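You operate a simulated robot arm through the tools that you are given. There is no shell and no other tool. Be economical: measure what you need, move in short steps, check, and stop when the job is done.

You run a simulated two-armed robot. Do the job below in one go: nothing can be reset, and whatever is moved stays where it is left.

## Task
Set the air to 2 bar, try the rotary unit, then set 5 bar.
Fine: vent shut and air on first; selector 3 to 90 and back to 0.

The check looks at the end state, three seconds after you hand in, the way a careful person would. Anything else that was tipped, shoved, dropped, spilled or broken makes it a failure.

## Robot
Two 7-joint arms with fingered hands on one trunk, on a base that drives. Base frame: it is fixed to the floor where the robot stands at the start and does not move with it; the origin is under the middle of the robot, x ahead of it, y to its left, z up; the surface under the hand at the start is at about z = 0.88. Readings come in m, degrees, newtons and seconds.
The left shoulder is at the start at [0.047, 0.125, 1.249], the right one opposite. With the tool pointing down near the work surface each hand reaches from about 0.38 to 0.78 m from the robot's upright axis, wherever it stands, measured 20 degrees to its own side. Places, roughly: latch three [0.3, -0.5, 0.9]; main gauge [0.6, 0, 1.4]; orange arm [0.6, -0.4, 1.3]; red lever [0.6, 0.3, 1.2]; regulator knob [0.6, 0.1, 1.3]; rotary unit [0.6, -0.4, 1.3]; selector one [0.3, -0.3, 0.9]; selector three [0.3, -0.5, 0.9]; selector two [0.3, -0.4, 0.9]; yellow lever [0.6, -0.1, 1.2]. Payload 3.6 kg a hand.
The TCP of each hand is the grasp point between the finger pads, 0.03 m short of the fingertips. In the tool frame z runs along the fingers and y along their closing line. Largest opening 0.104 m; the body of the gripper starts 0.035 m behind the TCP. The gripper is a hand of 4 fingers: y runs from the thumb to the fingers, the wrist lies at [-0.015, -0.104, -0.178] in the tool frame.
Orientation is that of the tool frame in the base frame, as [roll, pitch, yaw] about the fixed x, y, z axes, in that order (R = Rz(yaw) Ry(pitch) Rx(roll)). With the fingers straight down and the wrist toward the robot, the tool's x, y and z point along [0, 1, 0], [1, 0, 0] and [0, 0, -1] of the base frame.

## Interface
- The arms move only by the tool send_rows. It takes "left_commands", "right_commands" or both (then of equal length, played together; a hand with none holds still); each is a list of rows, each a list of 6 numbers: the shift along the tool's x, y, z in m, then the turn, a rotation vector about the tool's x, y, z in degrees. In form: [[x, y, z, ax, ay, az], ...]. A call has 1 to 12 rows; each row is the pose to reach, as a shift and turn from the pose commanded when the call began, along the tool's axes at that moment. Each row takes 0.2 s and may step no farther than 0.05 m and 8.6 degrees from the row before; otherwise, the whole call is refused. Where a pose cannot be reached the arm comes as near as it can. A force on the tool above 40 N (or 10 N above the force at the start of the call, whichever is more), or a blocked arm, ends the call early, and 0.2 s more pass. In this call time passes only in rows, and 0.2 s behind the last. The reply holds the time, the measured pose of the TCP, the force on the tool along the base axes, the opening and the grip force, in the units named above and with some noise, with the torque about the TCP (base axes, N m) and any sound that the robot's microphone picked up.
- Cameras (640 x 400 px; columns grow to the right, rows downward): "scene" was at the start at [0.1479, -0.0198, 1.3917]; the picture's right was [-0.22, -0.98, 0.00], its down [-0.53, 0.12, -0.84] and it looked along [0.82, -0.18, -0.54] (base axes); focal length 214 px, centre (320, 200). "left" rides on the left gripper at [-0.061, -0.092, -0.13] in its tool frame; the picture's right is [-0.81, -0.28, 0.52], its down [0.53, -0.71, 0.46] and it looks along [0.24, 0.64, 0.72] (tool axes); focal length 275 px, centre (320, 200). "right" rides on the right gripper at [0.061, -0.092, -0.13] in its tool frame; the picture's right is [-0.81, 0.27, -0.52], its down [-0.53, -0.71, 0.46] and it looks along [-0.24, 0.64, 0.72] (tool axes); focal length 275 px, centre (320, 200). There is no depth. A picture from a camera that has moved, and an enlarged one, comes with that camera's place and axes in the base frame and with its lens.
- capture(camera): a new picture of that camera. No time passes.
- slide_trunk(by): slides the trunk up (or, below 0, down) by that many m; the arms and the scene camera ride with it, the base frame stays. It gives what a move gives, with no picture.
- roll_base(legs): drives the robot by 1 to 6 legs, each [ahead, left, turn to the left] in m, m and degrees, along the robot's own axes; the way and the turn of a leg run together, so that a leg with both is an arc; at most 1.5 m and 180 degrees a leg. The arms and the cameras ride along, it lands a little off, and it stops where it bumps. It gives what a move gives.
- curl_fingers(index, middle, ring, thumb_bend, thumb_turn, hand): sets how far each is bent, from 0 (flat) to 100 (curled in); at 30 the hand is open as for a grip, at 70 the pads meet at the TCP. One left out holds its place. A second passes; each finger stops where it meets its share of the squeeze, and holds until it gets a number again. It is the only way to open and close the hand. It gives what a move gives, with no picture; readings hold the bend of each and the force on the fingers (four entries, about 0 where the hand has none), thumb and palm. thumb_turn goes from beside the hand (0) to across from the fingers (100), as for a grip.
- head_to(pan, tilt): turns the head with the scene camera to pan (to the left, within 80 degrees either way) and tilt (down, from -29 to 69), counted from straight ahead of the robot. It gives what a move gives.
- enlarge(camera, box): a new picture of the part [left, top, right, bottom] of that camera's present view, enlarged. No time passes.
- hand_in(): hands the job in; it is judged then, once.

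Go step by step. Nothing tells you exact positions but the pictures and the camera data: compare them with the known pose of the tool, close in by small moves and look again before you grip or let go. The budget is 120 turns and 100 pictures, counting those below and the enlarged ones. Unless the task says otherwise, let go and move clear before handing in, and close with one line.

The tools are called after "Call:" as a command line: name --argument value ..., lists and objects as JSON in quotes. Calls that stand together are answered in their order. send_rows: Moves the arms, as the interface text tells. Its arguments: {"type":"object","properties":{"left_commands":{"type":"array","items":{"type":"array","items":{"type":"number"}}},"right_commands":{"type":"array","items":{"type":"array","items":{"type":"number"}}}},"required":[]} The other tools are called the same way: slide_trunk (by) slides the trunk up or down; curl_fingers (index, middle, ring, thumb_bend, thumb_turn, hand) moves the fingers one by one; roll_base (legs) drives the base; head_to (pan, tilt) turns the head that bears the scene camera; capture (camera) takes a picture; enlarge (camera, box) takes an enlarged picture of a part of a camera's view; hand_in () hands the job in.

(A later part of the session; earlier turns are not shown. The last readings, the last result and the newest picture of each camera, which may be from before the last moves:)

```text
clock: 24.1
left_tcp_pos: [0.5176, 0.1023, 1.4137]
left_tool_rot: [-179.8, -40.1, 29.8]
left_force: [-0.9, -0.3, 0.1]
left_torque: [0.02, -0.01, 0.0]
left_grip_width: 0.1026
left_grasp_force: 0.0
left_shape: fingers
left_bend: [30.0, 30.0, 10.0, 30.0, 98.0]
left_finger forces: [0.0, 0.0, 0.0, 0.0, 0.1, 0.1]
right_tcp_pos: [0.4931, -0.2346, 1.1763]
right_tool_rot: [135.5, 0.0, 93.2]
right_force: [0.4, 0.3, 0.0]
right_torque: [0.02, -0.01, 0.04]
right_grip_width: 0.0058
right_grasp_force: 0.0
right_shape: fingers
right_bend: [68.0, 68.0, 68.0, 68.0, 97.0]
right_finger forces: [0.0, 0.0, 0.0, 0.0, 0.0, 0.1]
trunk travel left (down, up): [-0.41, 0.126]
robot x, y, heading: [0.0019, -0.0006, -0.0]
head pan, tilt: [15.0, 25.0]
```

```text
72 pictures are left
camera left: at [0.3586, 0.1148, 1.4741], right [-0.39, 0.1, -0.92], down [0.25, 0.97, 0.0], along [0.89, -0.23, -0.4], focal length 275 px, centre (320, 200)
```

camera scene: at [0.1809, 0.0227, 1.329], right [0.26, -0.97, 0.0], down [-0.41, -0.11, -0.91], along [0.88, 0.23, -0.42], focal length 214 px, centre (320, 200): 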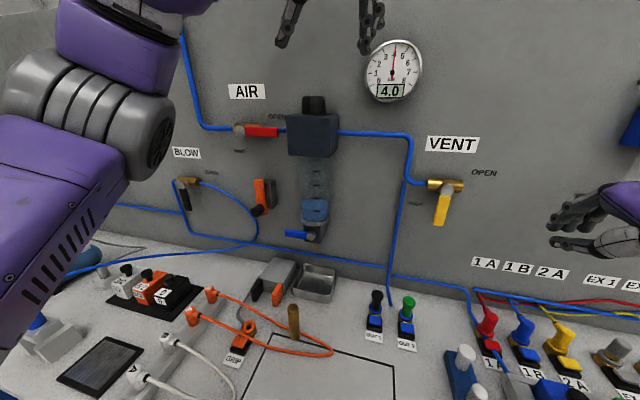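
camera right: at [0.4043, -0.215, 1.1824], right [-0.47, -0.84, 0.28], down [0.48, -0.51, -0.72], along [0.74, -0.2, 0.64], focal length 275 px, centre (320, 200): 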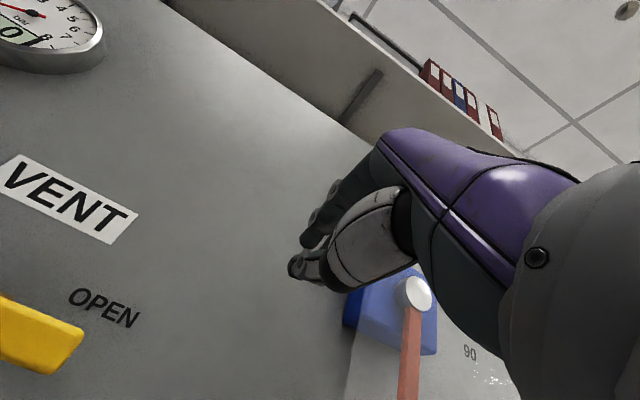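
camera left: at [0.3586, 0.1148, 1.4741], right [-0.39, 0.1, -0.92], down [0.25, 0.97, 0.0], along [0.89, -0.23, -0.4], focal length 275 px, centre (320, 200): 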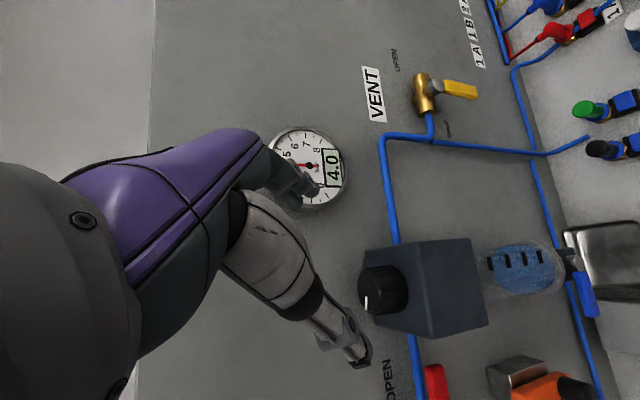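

The gauge now reads 4.0 bar, so air is on and I have to come down to 2. I'll turn the hand about the vertical to leave room for a counter-clockwise stroke, then look again.

Call:
send_rows --left_commands '[[0.0026, -0.0075, 0.0055, -5.06, 0, 6.01], [0.0052, -0.0149, 0.011, -10.11, 0, 12.03], [0.0078, -0.0224, 0.0165, -15.17, 0, 18.04], [0.0105, -0.0299, 0.022, -20.23, 0, 24.06], [0.0131, -0.0374, 0.0275, -25.29, 0, 30.07], [0.0157, -0.0448, 0.033, -30.34, 0, 36.09], [0.0183, -0.0523, 0.0385, -35.4, 0, 42.1]]'

Call:
head_to --pan 8 --tilt 12

Call:
capture --camera "scene"

Call:
capture --camera "left"

```text
clock: 25.7
left_tcp_pos: [0.5256, 0.1686, 1.3961]
left_tool_rot: [179.8, -40.0, -25.0]
left_force: [0.0, 0.3, 0.3]
left_torque: [-0.01, -0.03, -0.01]
left_grip_width: 0.1029
left_grasp_force: 0.1
left_shape: fingers
left_bend: [30.0, 30.0, 10.0, 30.0, 98.0]
left_finger forces: [0.0, 0.0, 0.0, 0.1, 0.1, 0.1]
right_tcp_pos: [0.4941, -0.2351, 1.1766]
right_tool_rot: [135.5, 0.1, 93.1]
right_force: [0.0, -0.1, 0.0]
right_torque: [0.02, 0.01, -0.01]
right_grip_width: 0.0059
right_grasp_force: 0.0
right_shape: fingers
right_bend: [68.0, 68.0, 68.0, 68.0, 97.0]
right_finger forces: [0.0, 0.0, 0.1, 0.0, 0.1, 0.1]
trunk travel left (down, up): [-0.41, 0.126]
robot x, y, heading: [0.0008, -0.0016, 0.0]
head pan, tilt: [15.0, 25.0]
```

```text
clock: 26.4
left_tcp_pos: [0.5259, 0.1684, 1.3974]
left_tool_rot: [180.0, -40.0, -24.9]
left_force: [0.4, 0.7, -0.5]
left_torque: [0.01, 0.0, 0.01]
left_grip_width: 0.103
left_grasp_force: 0.1
left_shape: fingers
left_bend: [30.0, 30.0, 10.0, 30.0, 98.0]
left_finger forces: [0.0, 0.0, 0.0, 0.0, 0.1, 0.0]
right_tcp_pos: [0.4939, -0.2347, 1.1751]
right_tool_rot: [135.5, 0.1, 93.0]
right_force: [0.1, -1.1, 0.5]
right_torque: [0.0, 0.0, 0.01]
right_grip_width: 0.0056
right_grasp_force: 0.0
right_shape: fingers
right_bend: [68.0, 68.0, 68.0, 68.0, 97.0]
right_finger forces: [0.0, 0.0, 0.0, 0.0, 0.0, 0.0]
trunk travel left (down, up): [-0.41, 0.126]
robot x, y, heading: [-0.0007, 0.0004, -0.0]
head pan, tilt: [8.0, 12.0]
```

```text
71 pictures are left
camera scene: at [0.1841, 0.0125, 1.3501], right [0.14, -0.99, 0.0], down [-0.21, -0.03, -0.98], along [0.97, 0.14, -0.21], focal length 214 px, centre (320, 200)
```

scene: 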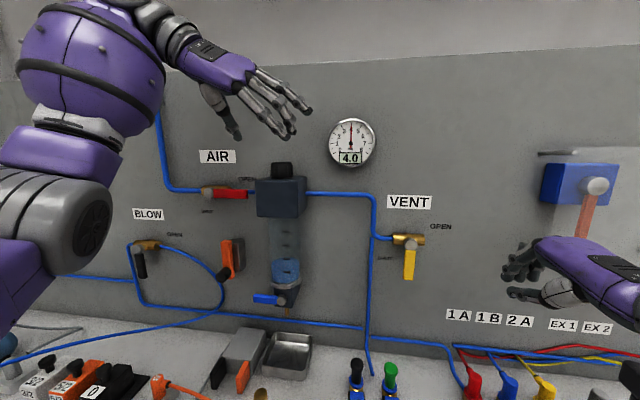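

```text
70 pictures are left
camera left: at [0.4454, 0.3051, 1.4559], right [-0.15, 0.37, -0.92], down [0.94, 0.35, -0.01], along [0.32, -0.86, -0.4], focal length 275 px, centre (320, 200)
```

left: 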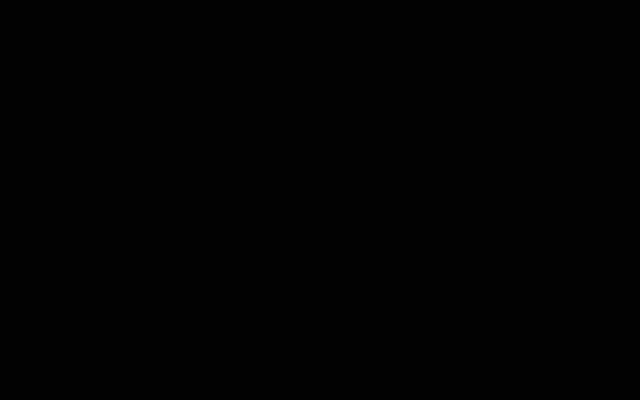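

The gauge and knob are both in view. I'll descend along the fingers onto the knob.

Call:
send_rows --left_commands '[[0, 0, 0.03, 0, 0, 0], [0, 0, 0.06, 0, 0, 0], [0, 0, 0.078, 0, 0, 0]]'

Call:
enlarge --camera "scene" --box '[180, 90, 400, 230]'

```text
clock: 27.2
left_tcp_pos: [0.5703, 0.1475, 1.3369]
left_tool_rot: [180.0, -39.9, -25.0]
left_force: [-0.5, 0.4, 1.0]
left_torque: [0.03, 0.0, 0.04]
left_grip_width: 0.1027
left_grasp_force: 0.0
left_shape: fingers
left_bend: [30.0, 30.0, 10.0, 30.0, 98.0]
left_finger forces: [0.0, 0.1, 0.0, 0.0, 0.0, 0.0]
right_tcp_pos: [0.4939, -0.236, 1.177]
right_tool_rot: [135.5, 0.1, 93.2]
right_force: [0.6, -0.1, -0.4]
right_torque: [0.0, 0.0, -0.01]
right_grip_width: 0.0055
right_grasp_force: 0.0
right_shape: fingers
right_bend: [68.0, 68.0, 68.0, 68.0, 97.0]
right_finger forces: [0.0, 0.0, 0.0, 0.0, 0.0, 0.0]
trunk travel left (down, up): [-0.41, 0.126]
robot x, y, heading: [0.0012, 0.0024, 0.2]
head pan, tilt: [8.0, 12.0]
```

```text
2.86 times, centred on (290, 160) of scene
camera zoom: at [0.1843, 0.0124, 1.3501], right [0.14, -0.99, 0.0], down [-0.21, -0.03, -0.98], along [0.97, 0.14, -0.21], focal length 613 px, centre (406, 314)
```

zoom: 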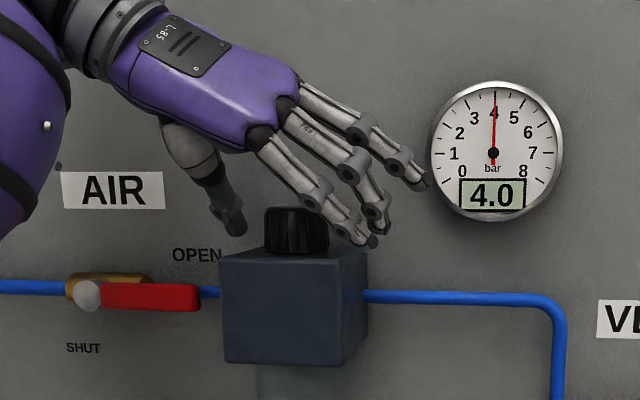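

The fingers and thumb straddle the knob, so I'll close index, middle and thumb on it.

Call:
curl_fingers --hand "left" --index 70 --middle 70 --thumb_bend 70

Call:
enlarge --camera "scene" --box '[180, 90, 400, 230]'

```text
clock: 28.2
left_tcp_pos: [0.5707, 0.1466, 1.3363]
left_tool_rot: [180.0, -40.1, -25.0]
left_force: [1.2, -5.4, 3.1]
left_torque: [-0.19, -0.07, 0.07]
left_grip_width: 0.0507
left_grasp_force: 12.2
left_shape: fingers
left_bend: [47.0, 64.0, 10.0, 56.0, 97.0]
left_finger forces: [9.0, 6.2, 0.0, 0.0, 10.0, 0.0]
right_tcp_pos: [0.4929, -0.2356, 1.1756]
right_tool_rot: [135.5, 0.0, 93.2]
right_force: [-1.0, -0.5, 0.8]
right_torque: [0.0, -0.02, -0.03]
right_grip_width: 0.0058
right_grasp_force: 0.0
right_shape: fingers
right_bend: [68.0, 68.0, 68.0, 68.0, 97.0]
right_finger forces: [0.0, 0.1, 0.0, 0.1, 0.0, 0.0]
trunk travel left (down, up): [-0.41, 0.126]
robot x, y, heading: [-0.0001, 0.002, 0.1]
head pan, tilt: [8.0, 12.0]
```

```text
2.86 times, centred on (290, 160) of scene
camera zoom: at [0.1839, 0.0114, 1.3502], right [0.14, -0.99, 0.0], down [-0.21, -0.03, -0.98], along [0.97, 0.14, -0.21], focal length 613 px, centre (406, 314)
```

zoom: 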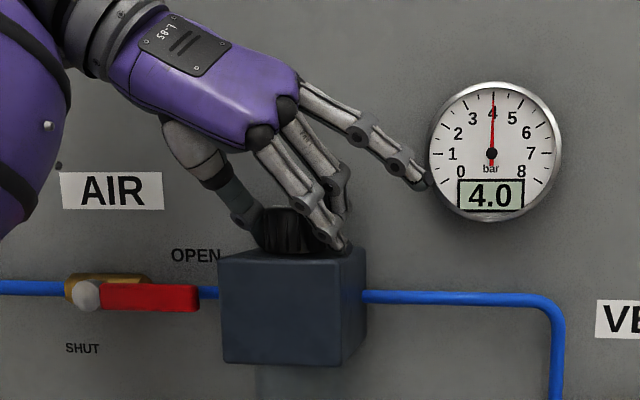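

The knob is gripped with balanced forces. I'll turn it 24° counter-clockwise (seen from above) and read the gauge.

Call:
send_rows --left_commands '[[0.0001, 0.0016, 0.0001, 5.14, 0, -6.13], [0.0003, 0.0032, 0.0003, 10.29, 0, -12.26], [0.0008, 0.0048, 0.0006, 15.43, 0, -18.38]]'

Call:
enlarge --camera "scene" --box '[180, 90, 400, 230]'

```text
clock: 29.0
left_tcp_pos: [0.5702, 0.1416, 1.3365]
left_tool_rot: [179.9, -40.0, -0.9]
left_force: [2.0, -5.3, 4.3]
left_torque: [-0.19, -0.04, -0.2]
left_grip_width: 0.0465
left_grasp_force: 12.2
left_shape: fingers
left_bend: [50.0, 63.0, 10.0, 58.0, 97.0]
left_finger forces: [7.3, 8.5, 0.0, 0.1, 8.4, 0.0]
right_tcp_pos: [0.4943, -0.2362, 1.1759]
right_tool_rot: [135.5, 0.0, 93.2]
right_force: [-0.5, 0.6, -1.4]
right_torque: [0.02, -0.02, -0.02]
right_grip_width: 0.0053
right_grasp_force: 0.0
right_shape: fingers
right_bend: [68.0, 68.0, 68.0, 68.0, 97.0]
right_finger forces: [0.0, 0.0, 0.1, 0.0, 0.1, 0.0]
trunk travel left (down, up): [-0.41, 0.126]
robot x, y, heading: [-0.003, -0.0019, -0.0]
head pan, tilt: [8.0, 12.0]
```

```text
2.86 times, centred on (290, 160) of scene
camera zoom: at [0.184, 0.0115, 1.3502], right [0.14, -0.99, 0.0], down [-0.21, -0.03, -0.98], along [0.97, 0.14, -0.21], focal length 613 px, centre (406, 314)
```

zoom: 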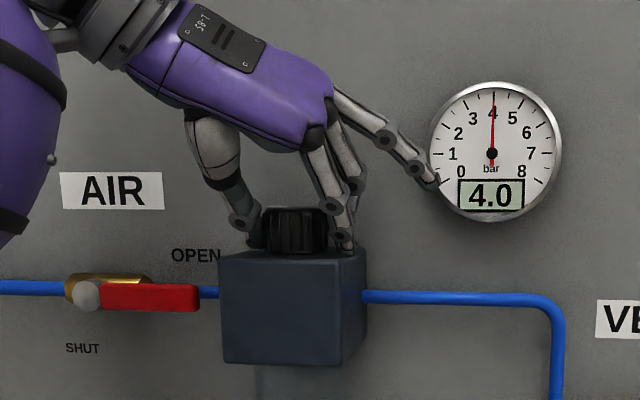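

The gauge still reads 4.0 and there is some resisting torque, so the knob may have slipped or be locked. I'll look closely at it.

Call:
enlarge --camera "scene" --box '[240, 140, 330, 200]'

Call:
capture --camera "left"

```text
6.67 times, centred on (285, 170) of scene
camera zoom: at [0.184, 0.0115, 1.3502], right [0.14, -0.99, 0.0], down [-0.21, -0.03, -0.98], along [0.97, 0.14, -0.21], focal length 1430 px, centre (553, 400)
```

zoom: 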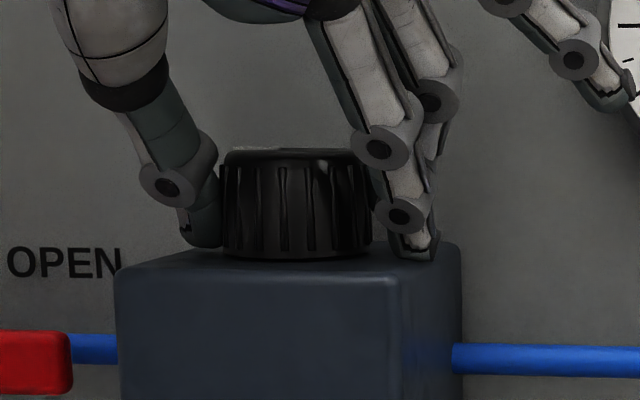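

```text
65 pictures are left
camera left: at [0.4403, 0.2332, 1.3963], right [-0.28, 0.28, -0.92], down [0.71, 0.7, -0.01], along [0.64, -0.65, -0.4], focal length 275 px, centre (320, 200)
```

left: 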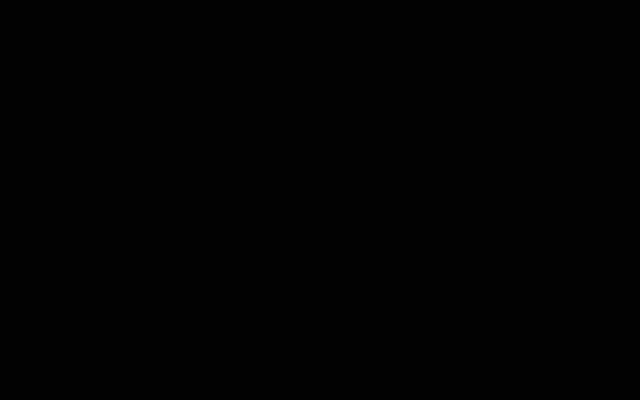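

I'll check for a pull-to-unlock knob by lifting gently with the grip on, after tucking the ring finger away from the gauge.

Call:
curl_fingers --hand "left" --ring 30 --index 80 --middle 80 --thumb_bend 80

Call:
send_rows --left_commands '[[0.0032, 0, -0.0038, 0, 0, 0], [0.0064, 0, -0.0077, 0, 0, 0]]'

Call:
enlarge --camera "scene" --box '[240, 140, 330, 200]'

```text
clock: 30.0
left_tcp_pos: [0.5707, 0.1437, 1.336]
left_tool_rot: [179.9, -40.0, -1.0]
left_force: [5.0, 5.5, 7.4]
left_torque: [0.16, -0.16, 0.15]
left_grip_width: 0.0455
left_grasp_force: 21.4
left_shape: fingers
left_bend: [48.0, 61.0, 30.0, 62.0, 97.0]
left_finger forces: [8.8, 10.1, 0.1, 0.0, 23.8, 0.0]
right_tcp_pos: [0.4934, -0.2348, 1.1766]
right_tool_rot: [135.5, 0.1, 93.2]
right_force: [0.6, 0.0, 0.0]
right_torque: [0.0, 0.04, -0.01]
right_grip_width: 0.0056
right_grasp_force: 0.1
right_shape: fingers
right_bend: [68.0, 68.0, 68.0, 68.0, 97.0]
right_finger forces: [0.0, 0.0, 0.1, 0.0, 0.0, 0.0]
trunk travel left (down, up): [-0.41, 0.126]
robot x, y, heading: [-0.0052, 0.0004, -0.1]
head pan, tilt: [8.0, 12.0]
```

```text
clock: 30.6
left_tcp_pos: [0.5739, 0.1442, 1.3435]
left_tool_rot: [-179.9, -39.5, -0.9]
left_force: [5.4, 7.9, -17.2]
left_torque: [0.21, 0.1, 0.08]
left_grip_width: 0.0342
left_grasp_force: 14.0
left_shape: fingers
left_bend: [55.0, 62.0, 30.0, 64.0, 93.0]
left_finger forces: [3.2, 8.4, 0.0, 0.0, 16.5, 0.1]
right_tcp_pos: [0.4961, -0.233, 1.1753]
right_tool_rot: [135.6, 0.2, 93.1]
right_force: [-0.9, -0.3, -0.4]
right_torque: [-0.02, 0.01, 0.01]
right_grip_width: 0.0053
right_grasp_force: 0.1
right_shape: fingers
right_bend: [68.0, 68.0, 68.0, 68.0, 97.0]
right_finger forces: [0.1, 0.1, 0.0, 0.1, 0.1, 0.1]
trunk travel left (down, up): [-0.41, 0.126]
robot x, y, heading: [0.0011, -0.0019, 0.0]
head pan, tilt: [8.0, 12.0]
```

```text
6.67 times, centred on (285, 170) of scene
camera zoom: at [0.1868, 0.0142, 1.3495], right [0.14, -0.99, 0.0], down [-0.21, -0.03, -0.98], along [0.97, 0.14, -0.21], focal length 1430 px, centre (553, 400)
```

zoom: 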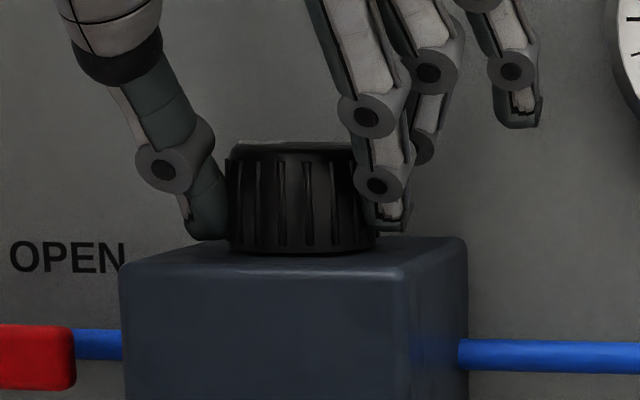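

Call:
capture --camera "scene"

Call:
enlarge --camera "scene" --box '[310, 110, 390, 170]'

```text
63 pictures are left
camera scene: at [0.1868, 0.0142, 1.3495], right [0.14, -0.99, 0.0], down [-0.21, -0.03, -0.98], along [0.97, 0.14, -0.21], focal length 214 px, centre (320, 200)
```

scene: 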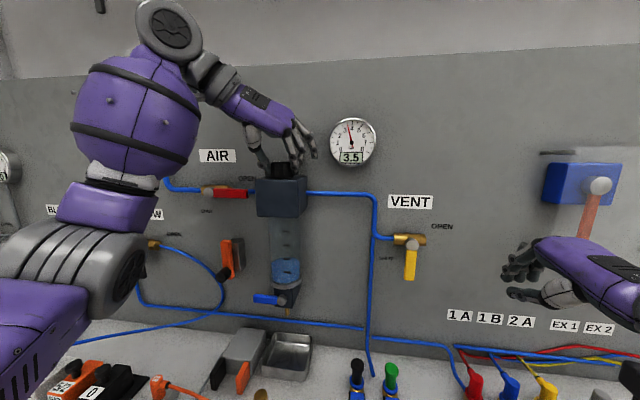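

```text
6.67 times, centred on (350, 140) of scene
camera zoom: at [0.1868, 0.0142, 1.3495], right [0.14, -0.99, 0.0], down [-0.21, -0.03, -0.98], along [0.97, 0.14, -0.21], focal length 1430 px, centre (120, 600)
```

zoom: 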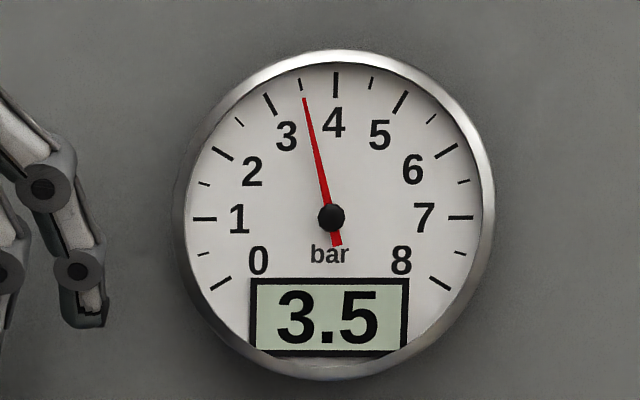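

The gauge fell to 3.5, so the knob does turn and counter-clockwise lowers the pressure; a firmer grip is needed. I'll release, wind the hand back and regrip lower.

Call:
curl_fingers --hand "left" --index 36 --middle 36 --ring 30 --thumb_bend 38

Call:
send_rows --left_commands '[[-0.0024, -0.0008, 0.0013, -5.14, 0, 6.13], [-0.0048, -0.0017, 0.0026, -10.29, 0, 12.26], [-0.0071, -0.0025, 0.0038, -15.43, 0, 18.38]]'

Call:
curl_fingers --hand "left" --index 85 --middle 85 --ring 50 --thumb_bend 80

Call:
enlarge --camera "scene" --box '[230, 110, 390, 210]'

```text
clock: 31.6
left_tcp_pos: [0.5689, 0.1419, 1.3472]
left_tool_rot: [179.8, -39.9, -0.8]
left_force: [0.9, 0.7, -0.6]
left_torque: [-0.03, -0.01, 0.02]
left_grip_width: 0.0852
left_grasp_force: 0.0
left_shape: fingers
left_bend: [36.0, 36.0, 30.0, 38.0, 97.0]
left_finger forces: [0.1, 0.0, 0.1, 0.1, 0.0, 0.1]
right_tcp_pos: [0.4933, -0.2355, 1.1773]
right_tool_rot: [135.5, 0.0, 93.2]
right_force: [-0.4, -0.6, -0.1]
right_torque: [0.0, 0.0, 0.01]
right_grip_width: 0.0055
right_grasp_force: 0.1
right_shape: fingers
right_bend: [68.0, 68.0, 68.0, 68.0, 97.0]
right_finger forces: [0.0, 0.1, 0.0, 0.1, 0.1, 0.1]
trunk travel left (down, up): [-0.41, 0.126]
robot x, y, heading: [0.0061, -0.0023, -0.1]
head pan, tilt: [8.0, 12.0]
```

```text
clock: 32.4
left_tcp_pos: [0.5659, 0.1454, 1.3395]
left_tool_rot: [179.9, -40.0, -25.3]
left_force: [0.4, -0.1, 0.2]
left_torque: [0.03, -0.04, -0.02]
left_grip_width: 0.0849
left_grasp_force: 0.0
left_shape: fingers
left_bend: [36.0, 36.0, 30.0, 38.0, 97.0]
left_finger forces: [0.1, 0.1, 0.1, 0.0, 0.0, 0.0]
right_tcp_pos: [0.4932, -0.2353, 1.176]
right_tool_rot: [135.5, 0.0, 93.2]
right_force: [0.5, 0.0, 0.2]
right_torque: [0.05, -0.01, 0.03]
right_grip_width: 0.0058
right_grasp_force: 0.0
right_shape: fingers
right_bend: [68.0, 68.0, 68.0, 68.0, 97.0]
right_finger forces: [0.1, 0.0, 0.0, 0.1, 0.0, 0.0]
trunk travel left (down, up): [-0.41, 0.126]
robot x, y, heading: [0.0025, -0.0016, -0.1]
head pan, tilt: [8.0, 12.0]
```

```text
clock: 33.4
left_tcp_pos: [0.5671, 0.1471, 1.3389]
left_tool_rot: [180.0, -40.1, -25.0]
left_force: [4.6, 3.9, 3.3]
left_torque: [0.23, -0.19, 0.09]
left_grip_width: 0.0327
left_grasp_force: 18.4
left_shape: fingers
left_bend: [61.0, 63.0, 50.0, 57.0, 97.0]
left_finger forces: [7.9, 8.2, 0.1, 0.0, 21.2, 0.0]
right_tcp_pos: [0.4934, -0.2342, 1.1766]
right_tool_rot: [135.5, 0.1, 93.1]
right_force: [0.0, -0.2, 0.3]
right_torque: [0.02, -0.01, -0.03]
right_grip_width: 0.0054
right_grasp_force: 0.0
right_shape: fingers
right_bend: [68.0, 68.0, 68.0, 68.0, 97.0]
right_finger forces: [0.0, 0.1, 0.0, 0.0, 0.0, 0.0]
trunk travel left (down, up): [-0.41, 0.126]
robot x, y, heading: [-0.0007, 0.0008, -0.2]
head pan, tilt: [8.0, 12.0]
```

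```text
4.00 times, centred on (310, 160) of scene
camera zoom: at [0.1845, 0.0131, 1.3501], right [0.14, -0.99, 0.0], down [-0.21, -0.03, -0.98], along [0.97, 0.14, -0.21], focal length 858 px, centre (360, 360)
```

zoom: 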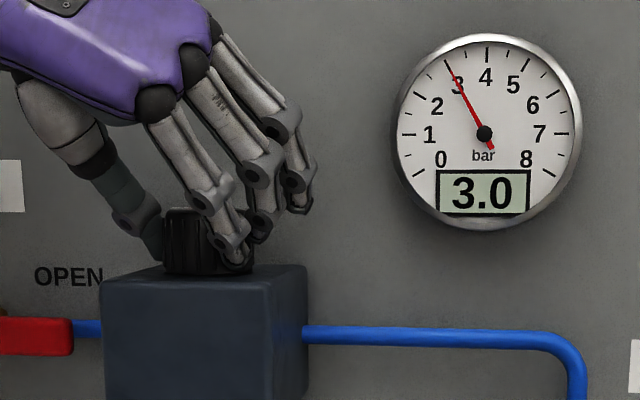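

It now reads 3.0: even closing the grip nudged it, apparently in 0.5 bar clicks. I'll turn 16° counter-clockwise and read again.

Call:
send_rows --left_commands '[[0.0001, 0.0021, 0.0001, 5.14, 0, -6.13], [0.0004, 0.0042, 0.0004, 10.29, 0, -12.26]]'

Call:
enlarge --camera "scene" --box '[230, 110, 390, 210]'

```text
clock: 34.0
left_tcp_pos: [0.5664, 0.1406, 1.3383]
left_tool_rot: [179.9, -40.0, -8.9]
left_force: [6.5, 1.7, 4.0]
left_torque: [0.1, -0.17, 0.0]
left_grip_width: 0.0327
left_grasp_force: 18.5
left_shape: fingers
left_bend: [61.0, 63.0, 50.0, 57.0, 97.0]
left_finger forces: [8.0, 9.7, 0.0, 0.1, 19.2, 0.0]
right_tcp_pos: [0.4952, -0.2359, 1.1755]
right_tool_rot: [135.6, 0.1, 93.1]
right_force: [-0.5, 0.1, 0.4]
right_torque: [-0.01, 0.0, 0.01]
right_grip_width: 0.0059
right_grasp_force: 0.1
right_shape: fingers
right_bend: [68.0, 68.0, 68.0, 68.0, 97.0]
right_finger forces: [0.0, 0.0, 0.0, 0.0, 0.0, 0.0]
trunk travel left (down, up): [-0.41, 0.126]
robot x, y, heading: [0.0002, 0.0012, 0.1]
head pan, tilt: [8.0, 12.0]
```

```text
4.00 times, centred on (310, 160) of scene
camera zoom: at [0.1851, 0.0127, 1.35], right [0.14, -0.99, 0.0], down [-0.21, -0.03, -0.98], along [0.97, 0.14, -0.21], focal length 858 px, centre (360, 360)
```

zoom: 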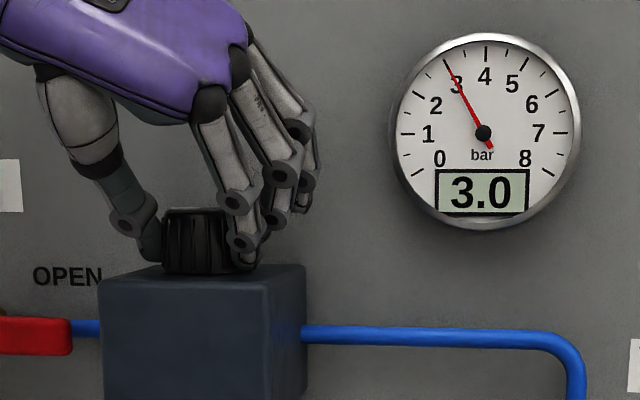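

Call:
send_rows --left_commands '[[0.0001, 0.0021, 0.0001, 5.14, 0, -6.13], [0.0004, 0.0042, 0.0004, 10.29, 0, -12.26]]'

Call:
enlarge --camera "scene" --box '[230, 110, 390, 210]'

```text
clock: 34.6
left_tcp_pos: [0.5675, 0.1369, 1.3381]
left_tool_rot: [179.9, -40.0, 7.1]
left_force: [10.5, -0.6, 5.9]
left_torque: [-0.02, -0.32, -0.1]
left_grip_width: 0.0324
left_grasp_force: 18.0
left_shape: fingers
left_bend: [61.0, 62.0, 50.0, 58.0, 98.0]
left_finger forces: [8.8, 11.4, 0.1, 0.1, 16.7, 0.0]
right_tcp_pos: [0.4935, -0.2356, 1.1759]
right_tool_rot: [135.6, 0.0, 93.1]
right_force: [0.0, -0.3, 0.5]
right_torque: [0.01, 0.01, -0.03]
right_grip_width: 0.0058
right_grasp_force: 0.2
right_shape: fingers
right_bend: [68.0, 68.0, 68.0, 68.0, 97.0]
right_finger forces: [0.1, 0.1, 0.1, 0.0, 0.0, 0.1]
trunk travel left (down, up): [-0.41, 0.126]
robot x, y, heading: [0.0004, 0.002, -0.0]
head pan, tilt: [8.0, 12.0]
```

```text
4.00 times, centred on (310, 160) of scene
camera zoom: at [0.1857, 0.0122, 1.35], right [0.14, -0.99, 0.0], down [-0.21, -0.03, -0.98], along [0.97, 0.14, -0.21], focal length 858 px, centre (360, 360)
```

zoom: 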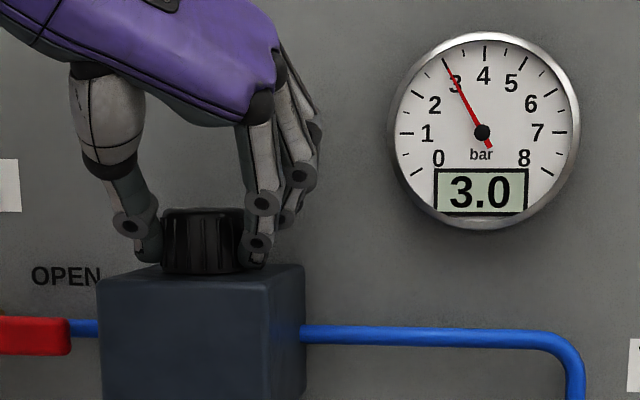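

The gauge may lag behind the knob, so I'll let time pass without moving and read it again.

Call:
head_to --pan 8 --tilt 14

Call:
head_to --pan 8 --tilt 12

Call:
enlarge --camera "scene" --box '[230, 110, 390, 210]'

```text
clock: 35.2
left_tcp_pos: [0.5673, 0.1365, 1.3373]
left_tool_rot: [179.9, -40.0, 7.0]
left_force: [10.9, -1.0, 7.1]
left_torque: [-0.03, -0.3, -0.09]
left_grip_width: 0.0321
left_grasp_force: 18.3
left_shape: fingers
left_bend: [61.0, 62.0, 50.0, 58.0, 98.0]
left_finger forces: [8.8, 11.4, 0.0, 0.0, 16.5, 0.1]
right_tcp_pos: [0.4943, -0.2357, 1.1767]
right_tool_rot: [135.7, 0.1, 93.2]
right_force: [0.1, -0.7, -0.5]
right_torque: [-0.03, 0.02, 0.0]
right_grip_width: 0.0061
right_grasp_force: 0.2
right_shape: fingers
right_bend: [68.0, 68.0, 68.0, 68.0, 97.0]
right_finger forces: [0.0, 0.0, 0.0, 0.0, 0.1, 0.0]
trunk travel left (down, up): [-0.41, 0.126]
robot x, y, heading: [0.0007, 0.0029, -0.1]
head pan, tilt: [8.0, 14.0]
```

```text
clock: 35.9
left_tcp_pos: [0.5658, 0.1361, 1.3375]
left_tool_rot: [-179.9, -39.9, 7.0]
left_force: [12.0, 0.1, 8.4]
left_torque: [-0.07, -0.33, -0.08]
left_grip_width: 0.0322
left_grasp_force: 18.1
left_shape: fingers
left_bend: [61.0, 62.0, 50.0, 58.0, 98.0]
left_finger forces: [8.7, 11.5, 0.1, 0.0, 16.5, 0.0]
right_tcp_pos: [0.4951, -0.2355, 1.1754]
right_tool_rot: [135.6, 0.2, 93.0]
right_force: [0.5, 0.0, 1.0]
right_torque: [-0.01, -0.03, 0.0]
right_grip_width: 0.0058
right_grasp_force: 0.1
right_shape: fingers
right_bend: [68.0, 68.0, 68.0, 68.0, 97.0]
right_finger forces: [0.0, 0.1, 0.1, 0.0, 0.0, 0.0]
trunk travel left (down, up): [-0.41, 0.126]
robot x, y, heading: [-0.0011, -0.0023, 0.0]
head pan, tilt: [8.0, 12.0]
```

```text
4.00 times, centred on (310, 160) of scene
camera zoom: at [0.1856, 0.0123, 1.35], right [0.14, -0.99, 0.0], down [-0.21, -0.03, -0.98], along [0.97, 0.14, -0.21], focal length 858 px, centre (360, 360)
```

zoom: 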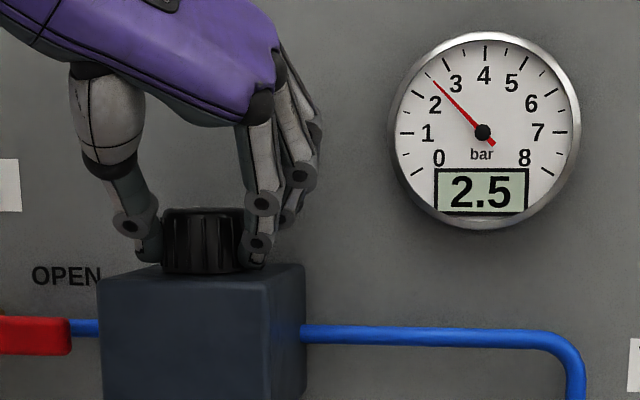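

It is lag: now 2.5. I'll wait more for it to settle.

Call:
head_to --pan 8 --tilt 15

Call:
head_to --pan 8 --tilt 12

Call:
head_to --pan 8 --tilt 15

Call:
head_to --pan 8 --tilt 12

Call:
enlarge --camera "scene" --box '[230, 110, 390, 210]'

```text
clock: 36.5
left_tcp_pos: [0.5664, 0.1351, 1.3386]
left_tool_rot: [-180.0, -39.8, 6.9]
left_force: [11.9, -0.5, 8.0]
left_torque: [-0.03, -0.34, -0.04]
left_grip_width: 0.0326
left_grasp_force: 18.2
left_shape: fingers
left_bend: [61.0, 62.0, 50.0, 58.0, 98.0]
left_finger forces: [8.7, 11.5, 0.0, 0.0, 16.4, 0.0]
right_tcp_pos: [0.4951, -0.2353, 1.1754]
right_tool_rot: [135.6, 0.1, 93.2]
right_force: [-0.3, -0.3, -0.2]
right_torque: [0.0, -0.02, -0.02]
right_grip_width: 0.0056
right_grasp_force: 0.0
right_shape: fingers
right_bend: [68.0, 68.0, 68.0, 68.0, 97.0]
right_finger forces: [0.0, 0.0, 0.0, 0.1, 0.0, 0.0]
trunk travel left (down, up): [-0.41, 0.126]
robot x, y, heading: [0.001, 0.0016, 0.3]
head pan, tilt: [8.0, 15.0]
```

```text
clock: 37.1
left_tcp_pos: [0.5671, 0.1367, 1.3383]
left_tool_rot: [-179.9, -39.9, 7.0]
left_force: [11.5, -0.2, 6.9]
left_torque: [-0.04, -0.34, -0.09]
left_grip_width: 0.032
left_grasp_force: 18.5
left_shape: fingers
left_bend: [61.0, 62.0, 50.0, 58.0, 98.0]
left_finger forces: [8.7, 11.5, 0.0, 0.1, 16.6, 0.0]
right_tcp_pos: [0.4952, -0.235, 1.1764]
right_tool_rot: [135.6, 0.1, 93.1]
right_force: [-0.6, 0.5, -0.5]
right_torque: [-0.05, 0.0, 0.02]
right_grip_width: 0.0056
right_grasp_force: 0.0
right_shape: fingers
right_bend: [68.0, 68.0, 68.0, 68.0, 97.0]
right_finger forces: [0.1, 0.0, 0.1, 0.0, 0.0, 0.1]
trunk travel left (down, up): [-0.41, 0.126]
robot x, y, heading: [0.0002, 0.0019, -0.2]
head pan, tilt: [8.0, 12.0]
```

```text
clock: 37.7
left_tcp_pos: [0.5661, 0.1368, 1.3377]
left_tool_rot: [179.9, -39.9, 7.1]
left_force: [12.2, 0.2, 8.4]
left_torque: [-0.05, -0.33, -0.1]
left_grip_width: 0.0322
left_grasp_force: 18.5
left_shape: fingers
left_bend: [61.0, 62.0, 50.0, 58.0, 98.0]
left_finger forces: [8.7, 11.4, 0.0, 0.0, 16.4, 0.0]
right_tcp_pos: [0.4952, -0.2353, 1.1758]
right_tool_rot: [135.6, 0.1, 93.1]
right_force: [0.0, -0.2, -0.1]
right_torque: [0.02, 0.04, 0.03]
right_grip_width: 0.0056
right_grasp_force: 0.1
right_shape: fingers
right_bend: [68.0, 68.0, 68.0, 68.0, 97.0]
right_finger forces: [0.1, 0.1, 0.0, 0.1, 0.1, 0.0]
trunk travel left (down, up): [-0.41, 0.126]
robot x, y, heading: [0.0024, -0.0033, 0.0]
head pan, tilt: [8.0, 15.0]
```

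```text
clock: 38.4
left_tcp_pos: [0.5661, 0.1368, 1.3386]
left_tool_rot: [180.0, -39.9, 7.0]
left_force: [11.7, 0.0, 8.1]
left_torque: [-0.01, -0.35, -0.1]
left_grip_width: 0.0323
left_grasp_force: 17.8
left_shape: fingers
left_bend: [61.0, 62.0, 50.0, 58.0, 98.0]
left_finger forces: [8.6, 11.6, 0.0, 0.0, 16.5, 0.1]
right_tcp_pos: [0.4945, -0.2359, 1.1756]
right_tool_rot: [135.6, 0.0, 93.1]
right_force: [0.0, -0.1, 0.1]
right_torque: [-0.04, 0.0, -0.02]
right_grip_width: 0.0055
right_grasp_force: 0.1
right_shape: fingers
right_bend: [68.0, 68.0, 68.0, 68.0, 97.0]
right_finger forces: [0.0, 0.1, 0.1, 0.0, 0.0, 0.1]
trunk travel left (down, up): [-0.41, 0.126]
robot x, y, heading: [0.0026, 0.0007, -0.1]
head pan, tilt: [8.0, 12.0]
```

```text
4.00 times, centred on (310, 160) of scene
camera zoom: at [0.1856, 0.0123, 1.35], right [0.14, -0.99, 0.0], down [-0.21, -0.03, -0.98], along [0.97, 0.14, -0.21], focal length 858 px, centre (360, 360)
```

zoom: 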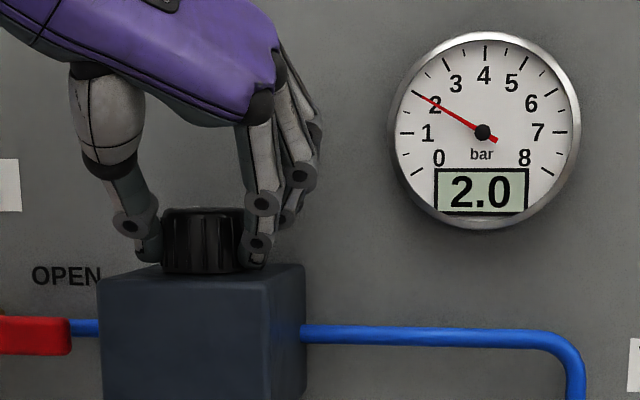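

It reads 2.0. I'll release the knob gently and check it has settled there.

Call:
curl_fingers --hand "left" --index 34 --middle 34 --ring 30 --thumb_bend 34

Call:
head_to --pan 8 --tilt 15

Call:
head_to --pan 8 --tilt 12

Call:
enlarge --camera "scene" --box '[230, 110, 390, 210]'

```text
clock: 39.4
left_tcp_pos: [0.5643, 0.1368, 1.338]
left_tool_rot: [179.9, -40.0, 7.1]
left_force: [0.8, 0.2, 0.0]
left_torque: [0.01, 0.02, 0.02]
left_grip_width: 0.0927
left_grasp_force: 0.0
left_shape: fingers
left_bend: [34.0, 34.0, 30.0, 34.0, 98.0]
left_finger forces: [0.0, 0.1, 0.0, 0.0, 0.0, 0.0]
right_tcp_pos: [0.493, -0.2342, 1.1761]
right_tool_rot: [135.5, 0.0, 93.1]
right_force: [0.3, 0.1, 0.6]
right_torque: [-0.01, 0.04, 0.03]
right_grip_width: 0.0058
right_grasp_force: 0.0
right_shape: fingers
right_bend: [68.0, 68.0, 68.0, 68.0, 97.0]
right_finger forces: [0.0, 0.0, 0.0, 0.0, 0.0, 0.1]
trunk travel left (down, up): [-0.41, 0.126]
robot x, y, heading: [0.0001, -0.0039, -0.2]
head pan, tilt: [8.0, 12.0]
```

```text
clock: 40.0
left_tcp_pos: [0.5656, 0.1367, 1.3392]
left_tool_rot: [180.0, -40.0, 7.0]
left_force: [1.0, -0.1, -0.5]
left_torque: [0.01, -0.02, 0.01]
left_grip_width: 0.0928
left_grasp_force: 0.2
left_shape: fingers
left_bend: [34.0, 34.0, 30.0, 34.0, 98.0]
left_finger forces: [0.0, 0.0, 0.0, 0.0, 0.0, 0.0]
right_tcp_pos: [0.4939, -0.2352, 1.1757]
right_tool_rot: [135.4, 0.1, 93.1]
right_force: [0.0, 0.0, -0.1]
right_torque: [-0.01, 0.0, 0.04]
right_grip_width: 0.0056
right_grasp_force: 0.0
right_shape: fingers
right_bend: [68.0, 68.0, 68.0, 68.0, 97.0]
right_finger forces: [0.1, 0.0, 0.0, 0.0, 0.0, 0.0]
trunk travel left (down, up): [-0.41, 0.126]
robot x, y, heading: [0.0012, 0.0007, -0.3]
head pan, tilt: [8.0, 15.0]
```

```text
clock: 40.6
left_tcp_pos: [0.565, 0.138, 1.3383]
left_tool_rot: [179.9, -40.1, 7.1]
left_force: [0.5, 0.6, -0.7]
left_torque: [0.01, 0.0, 0.0]
left_grip_width: 0.0927
left_grasp_force: 0.0
left_shape: fingers
left_bend: [34.0, 34.0, 30.0, 34.0, 98.0]
left_finger forces: [0.0, 0.1, 0.1, 0.0, 0.1, 0.0]
right_tcp_pos: [0.4933, -0.2346, 1.176]
right_tool_rot: [135.6, 0.1, 93.1]
right_force: [0.0, 0.4, -0.1]
right_torque: [0.03, 0.01, -0.02]
right_grip_width: 0.0059
right_grasp_force: 0.1
right_shape: fingers
right_bend: [68.0, 68.0, 68.0, 68.0, 97.0]
right_finger forces: [0.0, 0.0, 0.0, 0.0, 0.0, 0.1]
trunk travel left (down, up): [-0.41, 0.126]
robot x, y, heading: [0.0008, -0.0025, -0.0]
head pan, tilt: [8.0, 12.0]
```

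```text
4.00 times, centred on (310, 160) of scene
camera zoom: at [0.1841, 0.0125, 1.3502], right [0.14, -0.99, 0.0], down [-0.21, -0.03, -0.98], along [0.97, 0.14, -0.21], focal length 858 px, centre (360, 360)
```

zoom: 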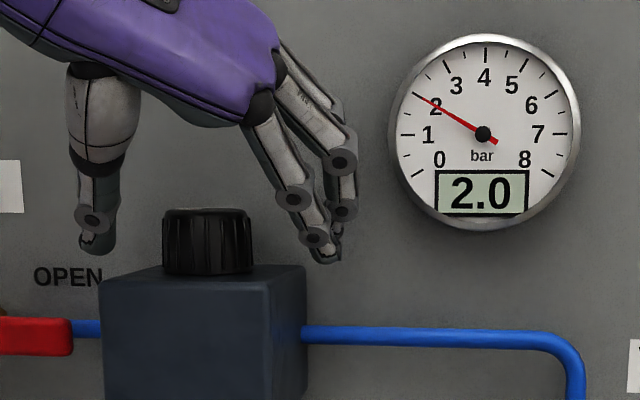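

The gauge is steady at 2.0 bar. I'll lift the left hand clear of the knob and look at the selectors.

Call:
send_rows --left_commands '[[0, 0, -0.035, 0, 0, 0], [0, 0, -0.07, 0, 0, 0], [0, 0, -0.1, 0, 0, 0]]'

Call:
head_to --pan -45 --tilt 40

Call:
capture --camera "scene"

```text
clock: 41.4
left_tcp_pos: [0.5019, 0.1302, 1.4158]
left_tool_rot: [179.9, -40.0, 7.0]
left_force: [-0.2, 0.3, 0.5]
left_torque: [0.05, 0.01, 0.0]
left_grip_width: 0.0927
left_grasp_force: 0.1
left_shape: fingers
left_bend: [34.0, 34.0, 30.0, 34.0, 98.0]
left_finger forces: [0.0, 0.0, 0.0, 0.0, 0.0, 0.0]
right_tcp_pos: [0.492, -0.2358, 1.1752]
right_tool_rot: [135.5, 0.1, 93.2]
right_force: [-0.1, 0.1, 0.7]
right_torque: [-0.01, 0.04, -0.02]
right_grip_width: 0.0057
right_grasp_force: 0.3
right_shape: fingers
right_bend: [68.0, 68.0, 68.0, 68.0, 97.0]
right_finger forces: [0.0, 0.0, 0.1, 0.0, 0.1, 0.0]
trunk travel left (down, up): [-0.41, 0.126]
robot x, y, heading: [-0.0023, -0.0021, 0.1]
head pan, tilt: [8.0, 12.0]
```

```text
clock: 42.6
left_tcp_pos: [0.5027, 0.1302, 1.4159]
left_tool_rot: [180.0, -40.1, 6.9]
left_force: [0.4, 0.9, 0.7]
left_torque: [-0.02, 0.0, -0.02]
left_grip_width: 0.0928
left_grasp_force: 0.1
left_shape: fingers
left_bend: [34.0, 34.0, 30.0, 34.0, 98.0]
left_finger forces: [0.1, 0.1, 0.1, 0.0, 0.0, 0.0]
right_tcp_pos: [0.4921, -0.2365, 1.176]
right_tool_rot: [135.5, 0.1, 93.1]
right_force: [-0.1, -0.4, -0.2]
right_torque: [-0.02, 0.01, 0.04]
right_grip_width: 0.0055
right_grasp_force: 0.1
right_shape: fingers
right_bend: [68.0, 68.0, 68.0, 68.0, 97.0]
right_finger forces: [0.0, 0.0, 0.0, 0.1, 0.0, 0.1]
trunk travel left (down, up): [-0.41, 0.126]
robot x, y, heading: [-0.0009, -0.0, -0.1]
head pan, tilt: [-45.0, 40.0]
```

```text
55 pictures are left
camera scene: at [0.1519, -0.0605, 1.3058], right [-0.71, -0.71, 0.0], down [-0.45, 0.45, -0.77], along [0.54, -0.54, -0.64], focal length 214 px, centre (320, 200)
```

scene: 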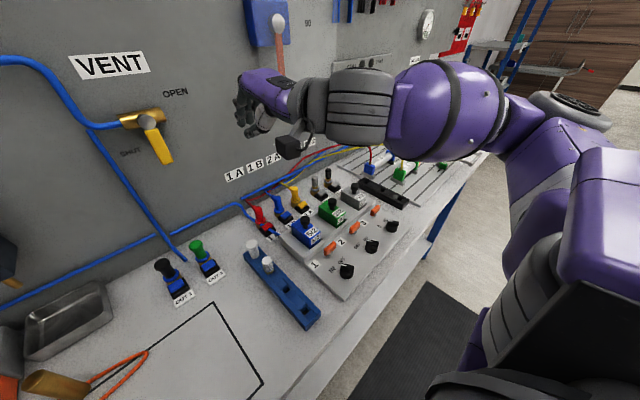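

Call:
enlarge --camera "scene" --box '[300, 185, 420, 285]'

```text
4.00 times, centred on (360, 235) of scene
camera zoom: at [0.1519, -0.0605, 1.3058], right [-0.71, -0.71, 0.0], down [-0.45, 0.45, -0.77], along [0.54, -0.54, -0.64], focal length 858 px, centre (160, 60)
```

zoom: 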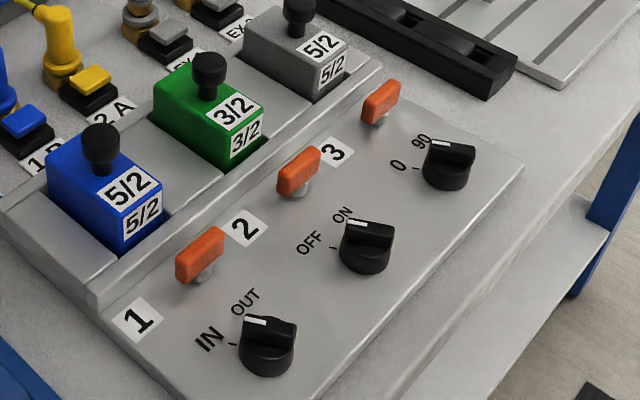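

Call:
enlarge --camera "scene" --box '[360, 195, 400, 225]'

Call:
enlarge --camera "scene" --box '[330, 225, 370, 255]'

```text
13.33 times, centred on (380, 210) of scene
camera zoom: at [0.1519, -0.0605, 1.3058], right [-0.71, -0.71, 0.0], down [-0.45, 0.45, -0.77], along [0.54, -0.54, -0.64], focal length 2860 px, centre (-480, 67)
```

zoom: 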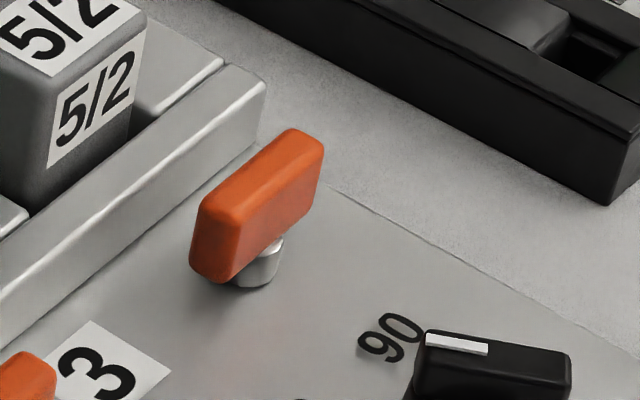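

```text
13.33 times, centred on (350, 240) of scene
camera zoom: at [0.1519, -0.0605, 1.3058], right [-0.71, -0.71, 0.0], down [-0.45, 0.45, -0.77], along [0.54, -0.54, -0.64], focal length 2860 px, centre (-80, -333)
```

zoom: 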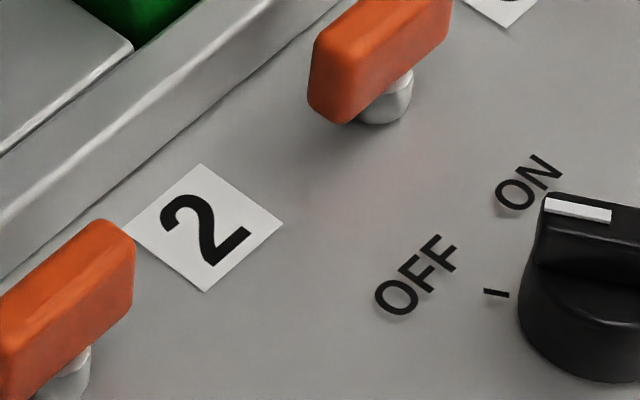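

Selector 3's white pointer end lines up with the "0" tick, diagonally left-forward, so "90" is 90° clockwise. I'll bring the right hand over the selectors, pointing down, to see them with its own camera.

Call:
send_rows --right_commands '[[-0.02, -0.024, -0.011, 5.6, 0, 0], [-0.04, -0.048, -0.022, 11.2, 0, 0], [-0.06, -0.072, -0.034, 16.8, 0, 0], [-0.08, -0.096, -0.045, 22.3, 0, 0], [-0.1, -0.12, -0.056, 27.9, 0, 0], [-0.12, -0.144, -0.067, 33.5, 0, 0], [-0.14, -0.168, -0.078, 39, 0, 0], [-0.159, -0.1915, -0.0896, 44.5, 0, 0]]'

Call:
capture --camera "right"

Call:
capture --camera "scene"

```text
clock: 44.5
left_tcp_pos: [0.5021, 0.1293, 1.4162]
left_tool_rot: [180.0, -40.0, 7.1]
left_force: [-0.1, -0.8, 1.0]
left_torque: [0.0, 0.01, 0.02]
left_grip_width: 0.0928
left_grasp_force: 0.0
left_shape: fingers
left_bend: [34.0, 34.0, 30.0, 34.0, 98.0]
left_finger forces: [0.1, 0.1, 0.1, 0.0, 0.0, 0.0]
right_tcp_pos: [0.3028, -0.4055, 1.1065]
right_tool_rot: [-179.9, 0.0, 93.2]
right_force: [0.2, 0.1, -0.9]
right_torque: [-0.02, 0.02, 0.03]
right_grip_width: 0.0058
right_grasp_force: 0.0
right_shape: fingers
right_bend: [68.0, 68.0, 68.0, 68.0, 97.0]
right_finger forces: [0.0, 0.1, 0.0, 0.1, 0.0, 0.1]
right hand out of reach, approached as far as the arm can: row 1, 2, 3
trunk travel left (down, up): [-0.41, 0.126]
robot x, y, heading: [0.0017, 0.0009, -0.2]
head pan, tilt: [-45.0, 40.0]
```

```text
51 pictures are left
camera right: at [0.2071, -0.3483, 1.2373], right [0.32, -0.79, 0.52], down [-0.68, -0.57, -0.45], along [0.66, -0.21, -0.73], focal length 275 px, centre (320, 200)
```

right: 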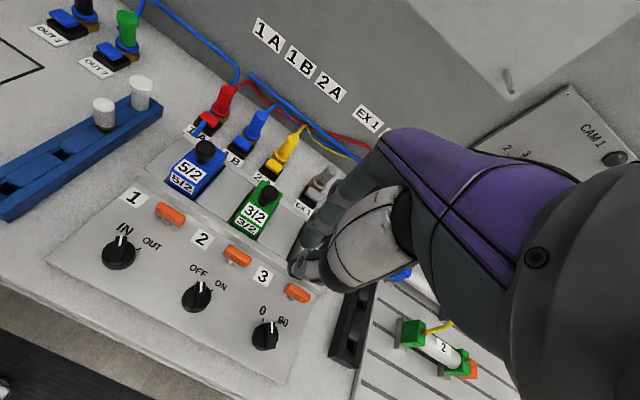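

```text
50 pictures are left
camera scene: at [0.1515, -0.0612, 1.3057], right [-0.71, -0.71, 0.0], down [-0.45, 0.45, -0.77], along [0.54, -0.54, -0.64], focal length 214 px, centre (320, 200)
```

scene: 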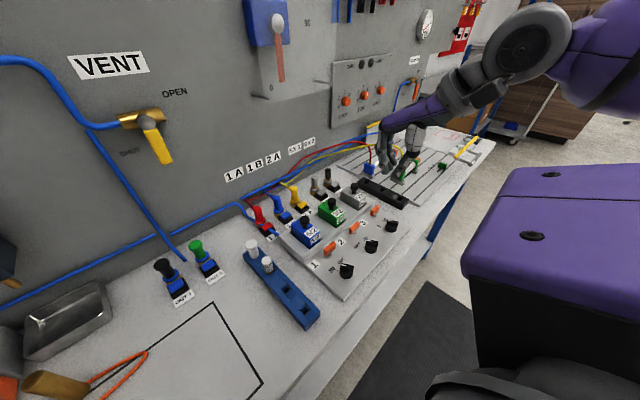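

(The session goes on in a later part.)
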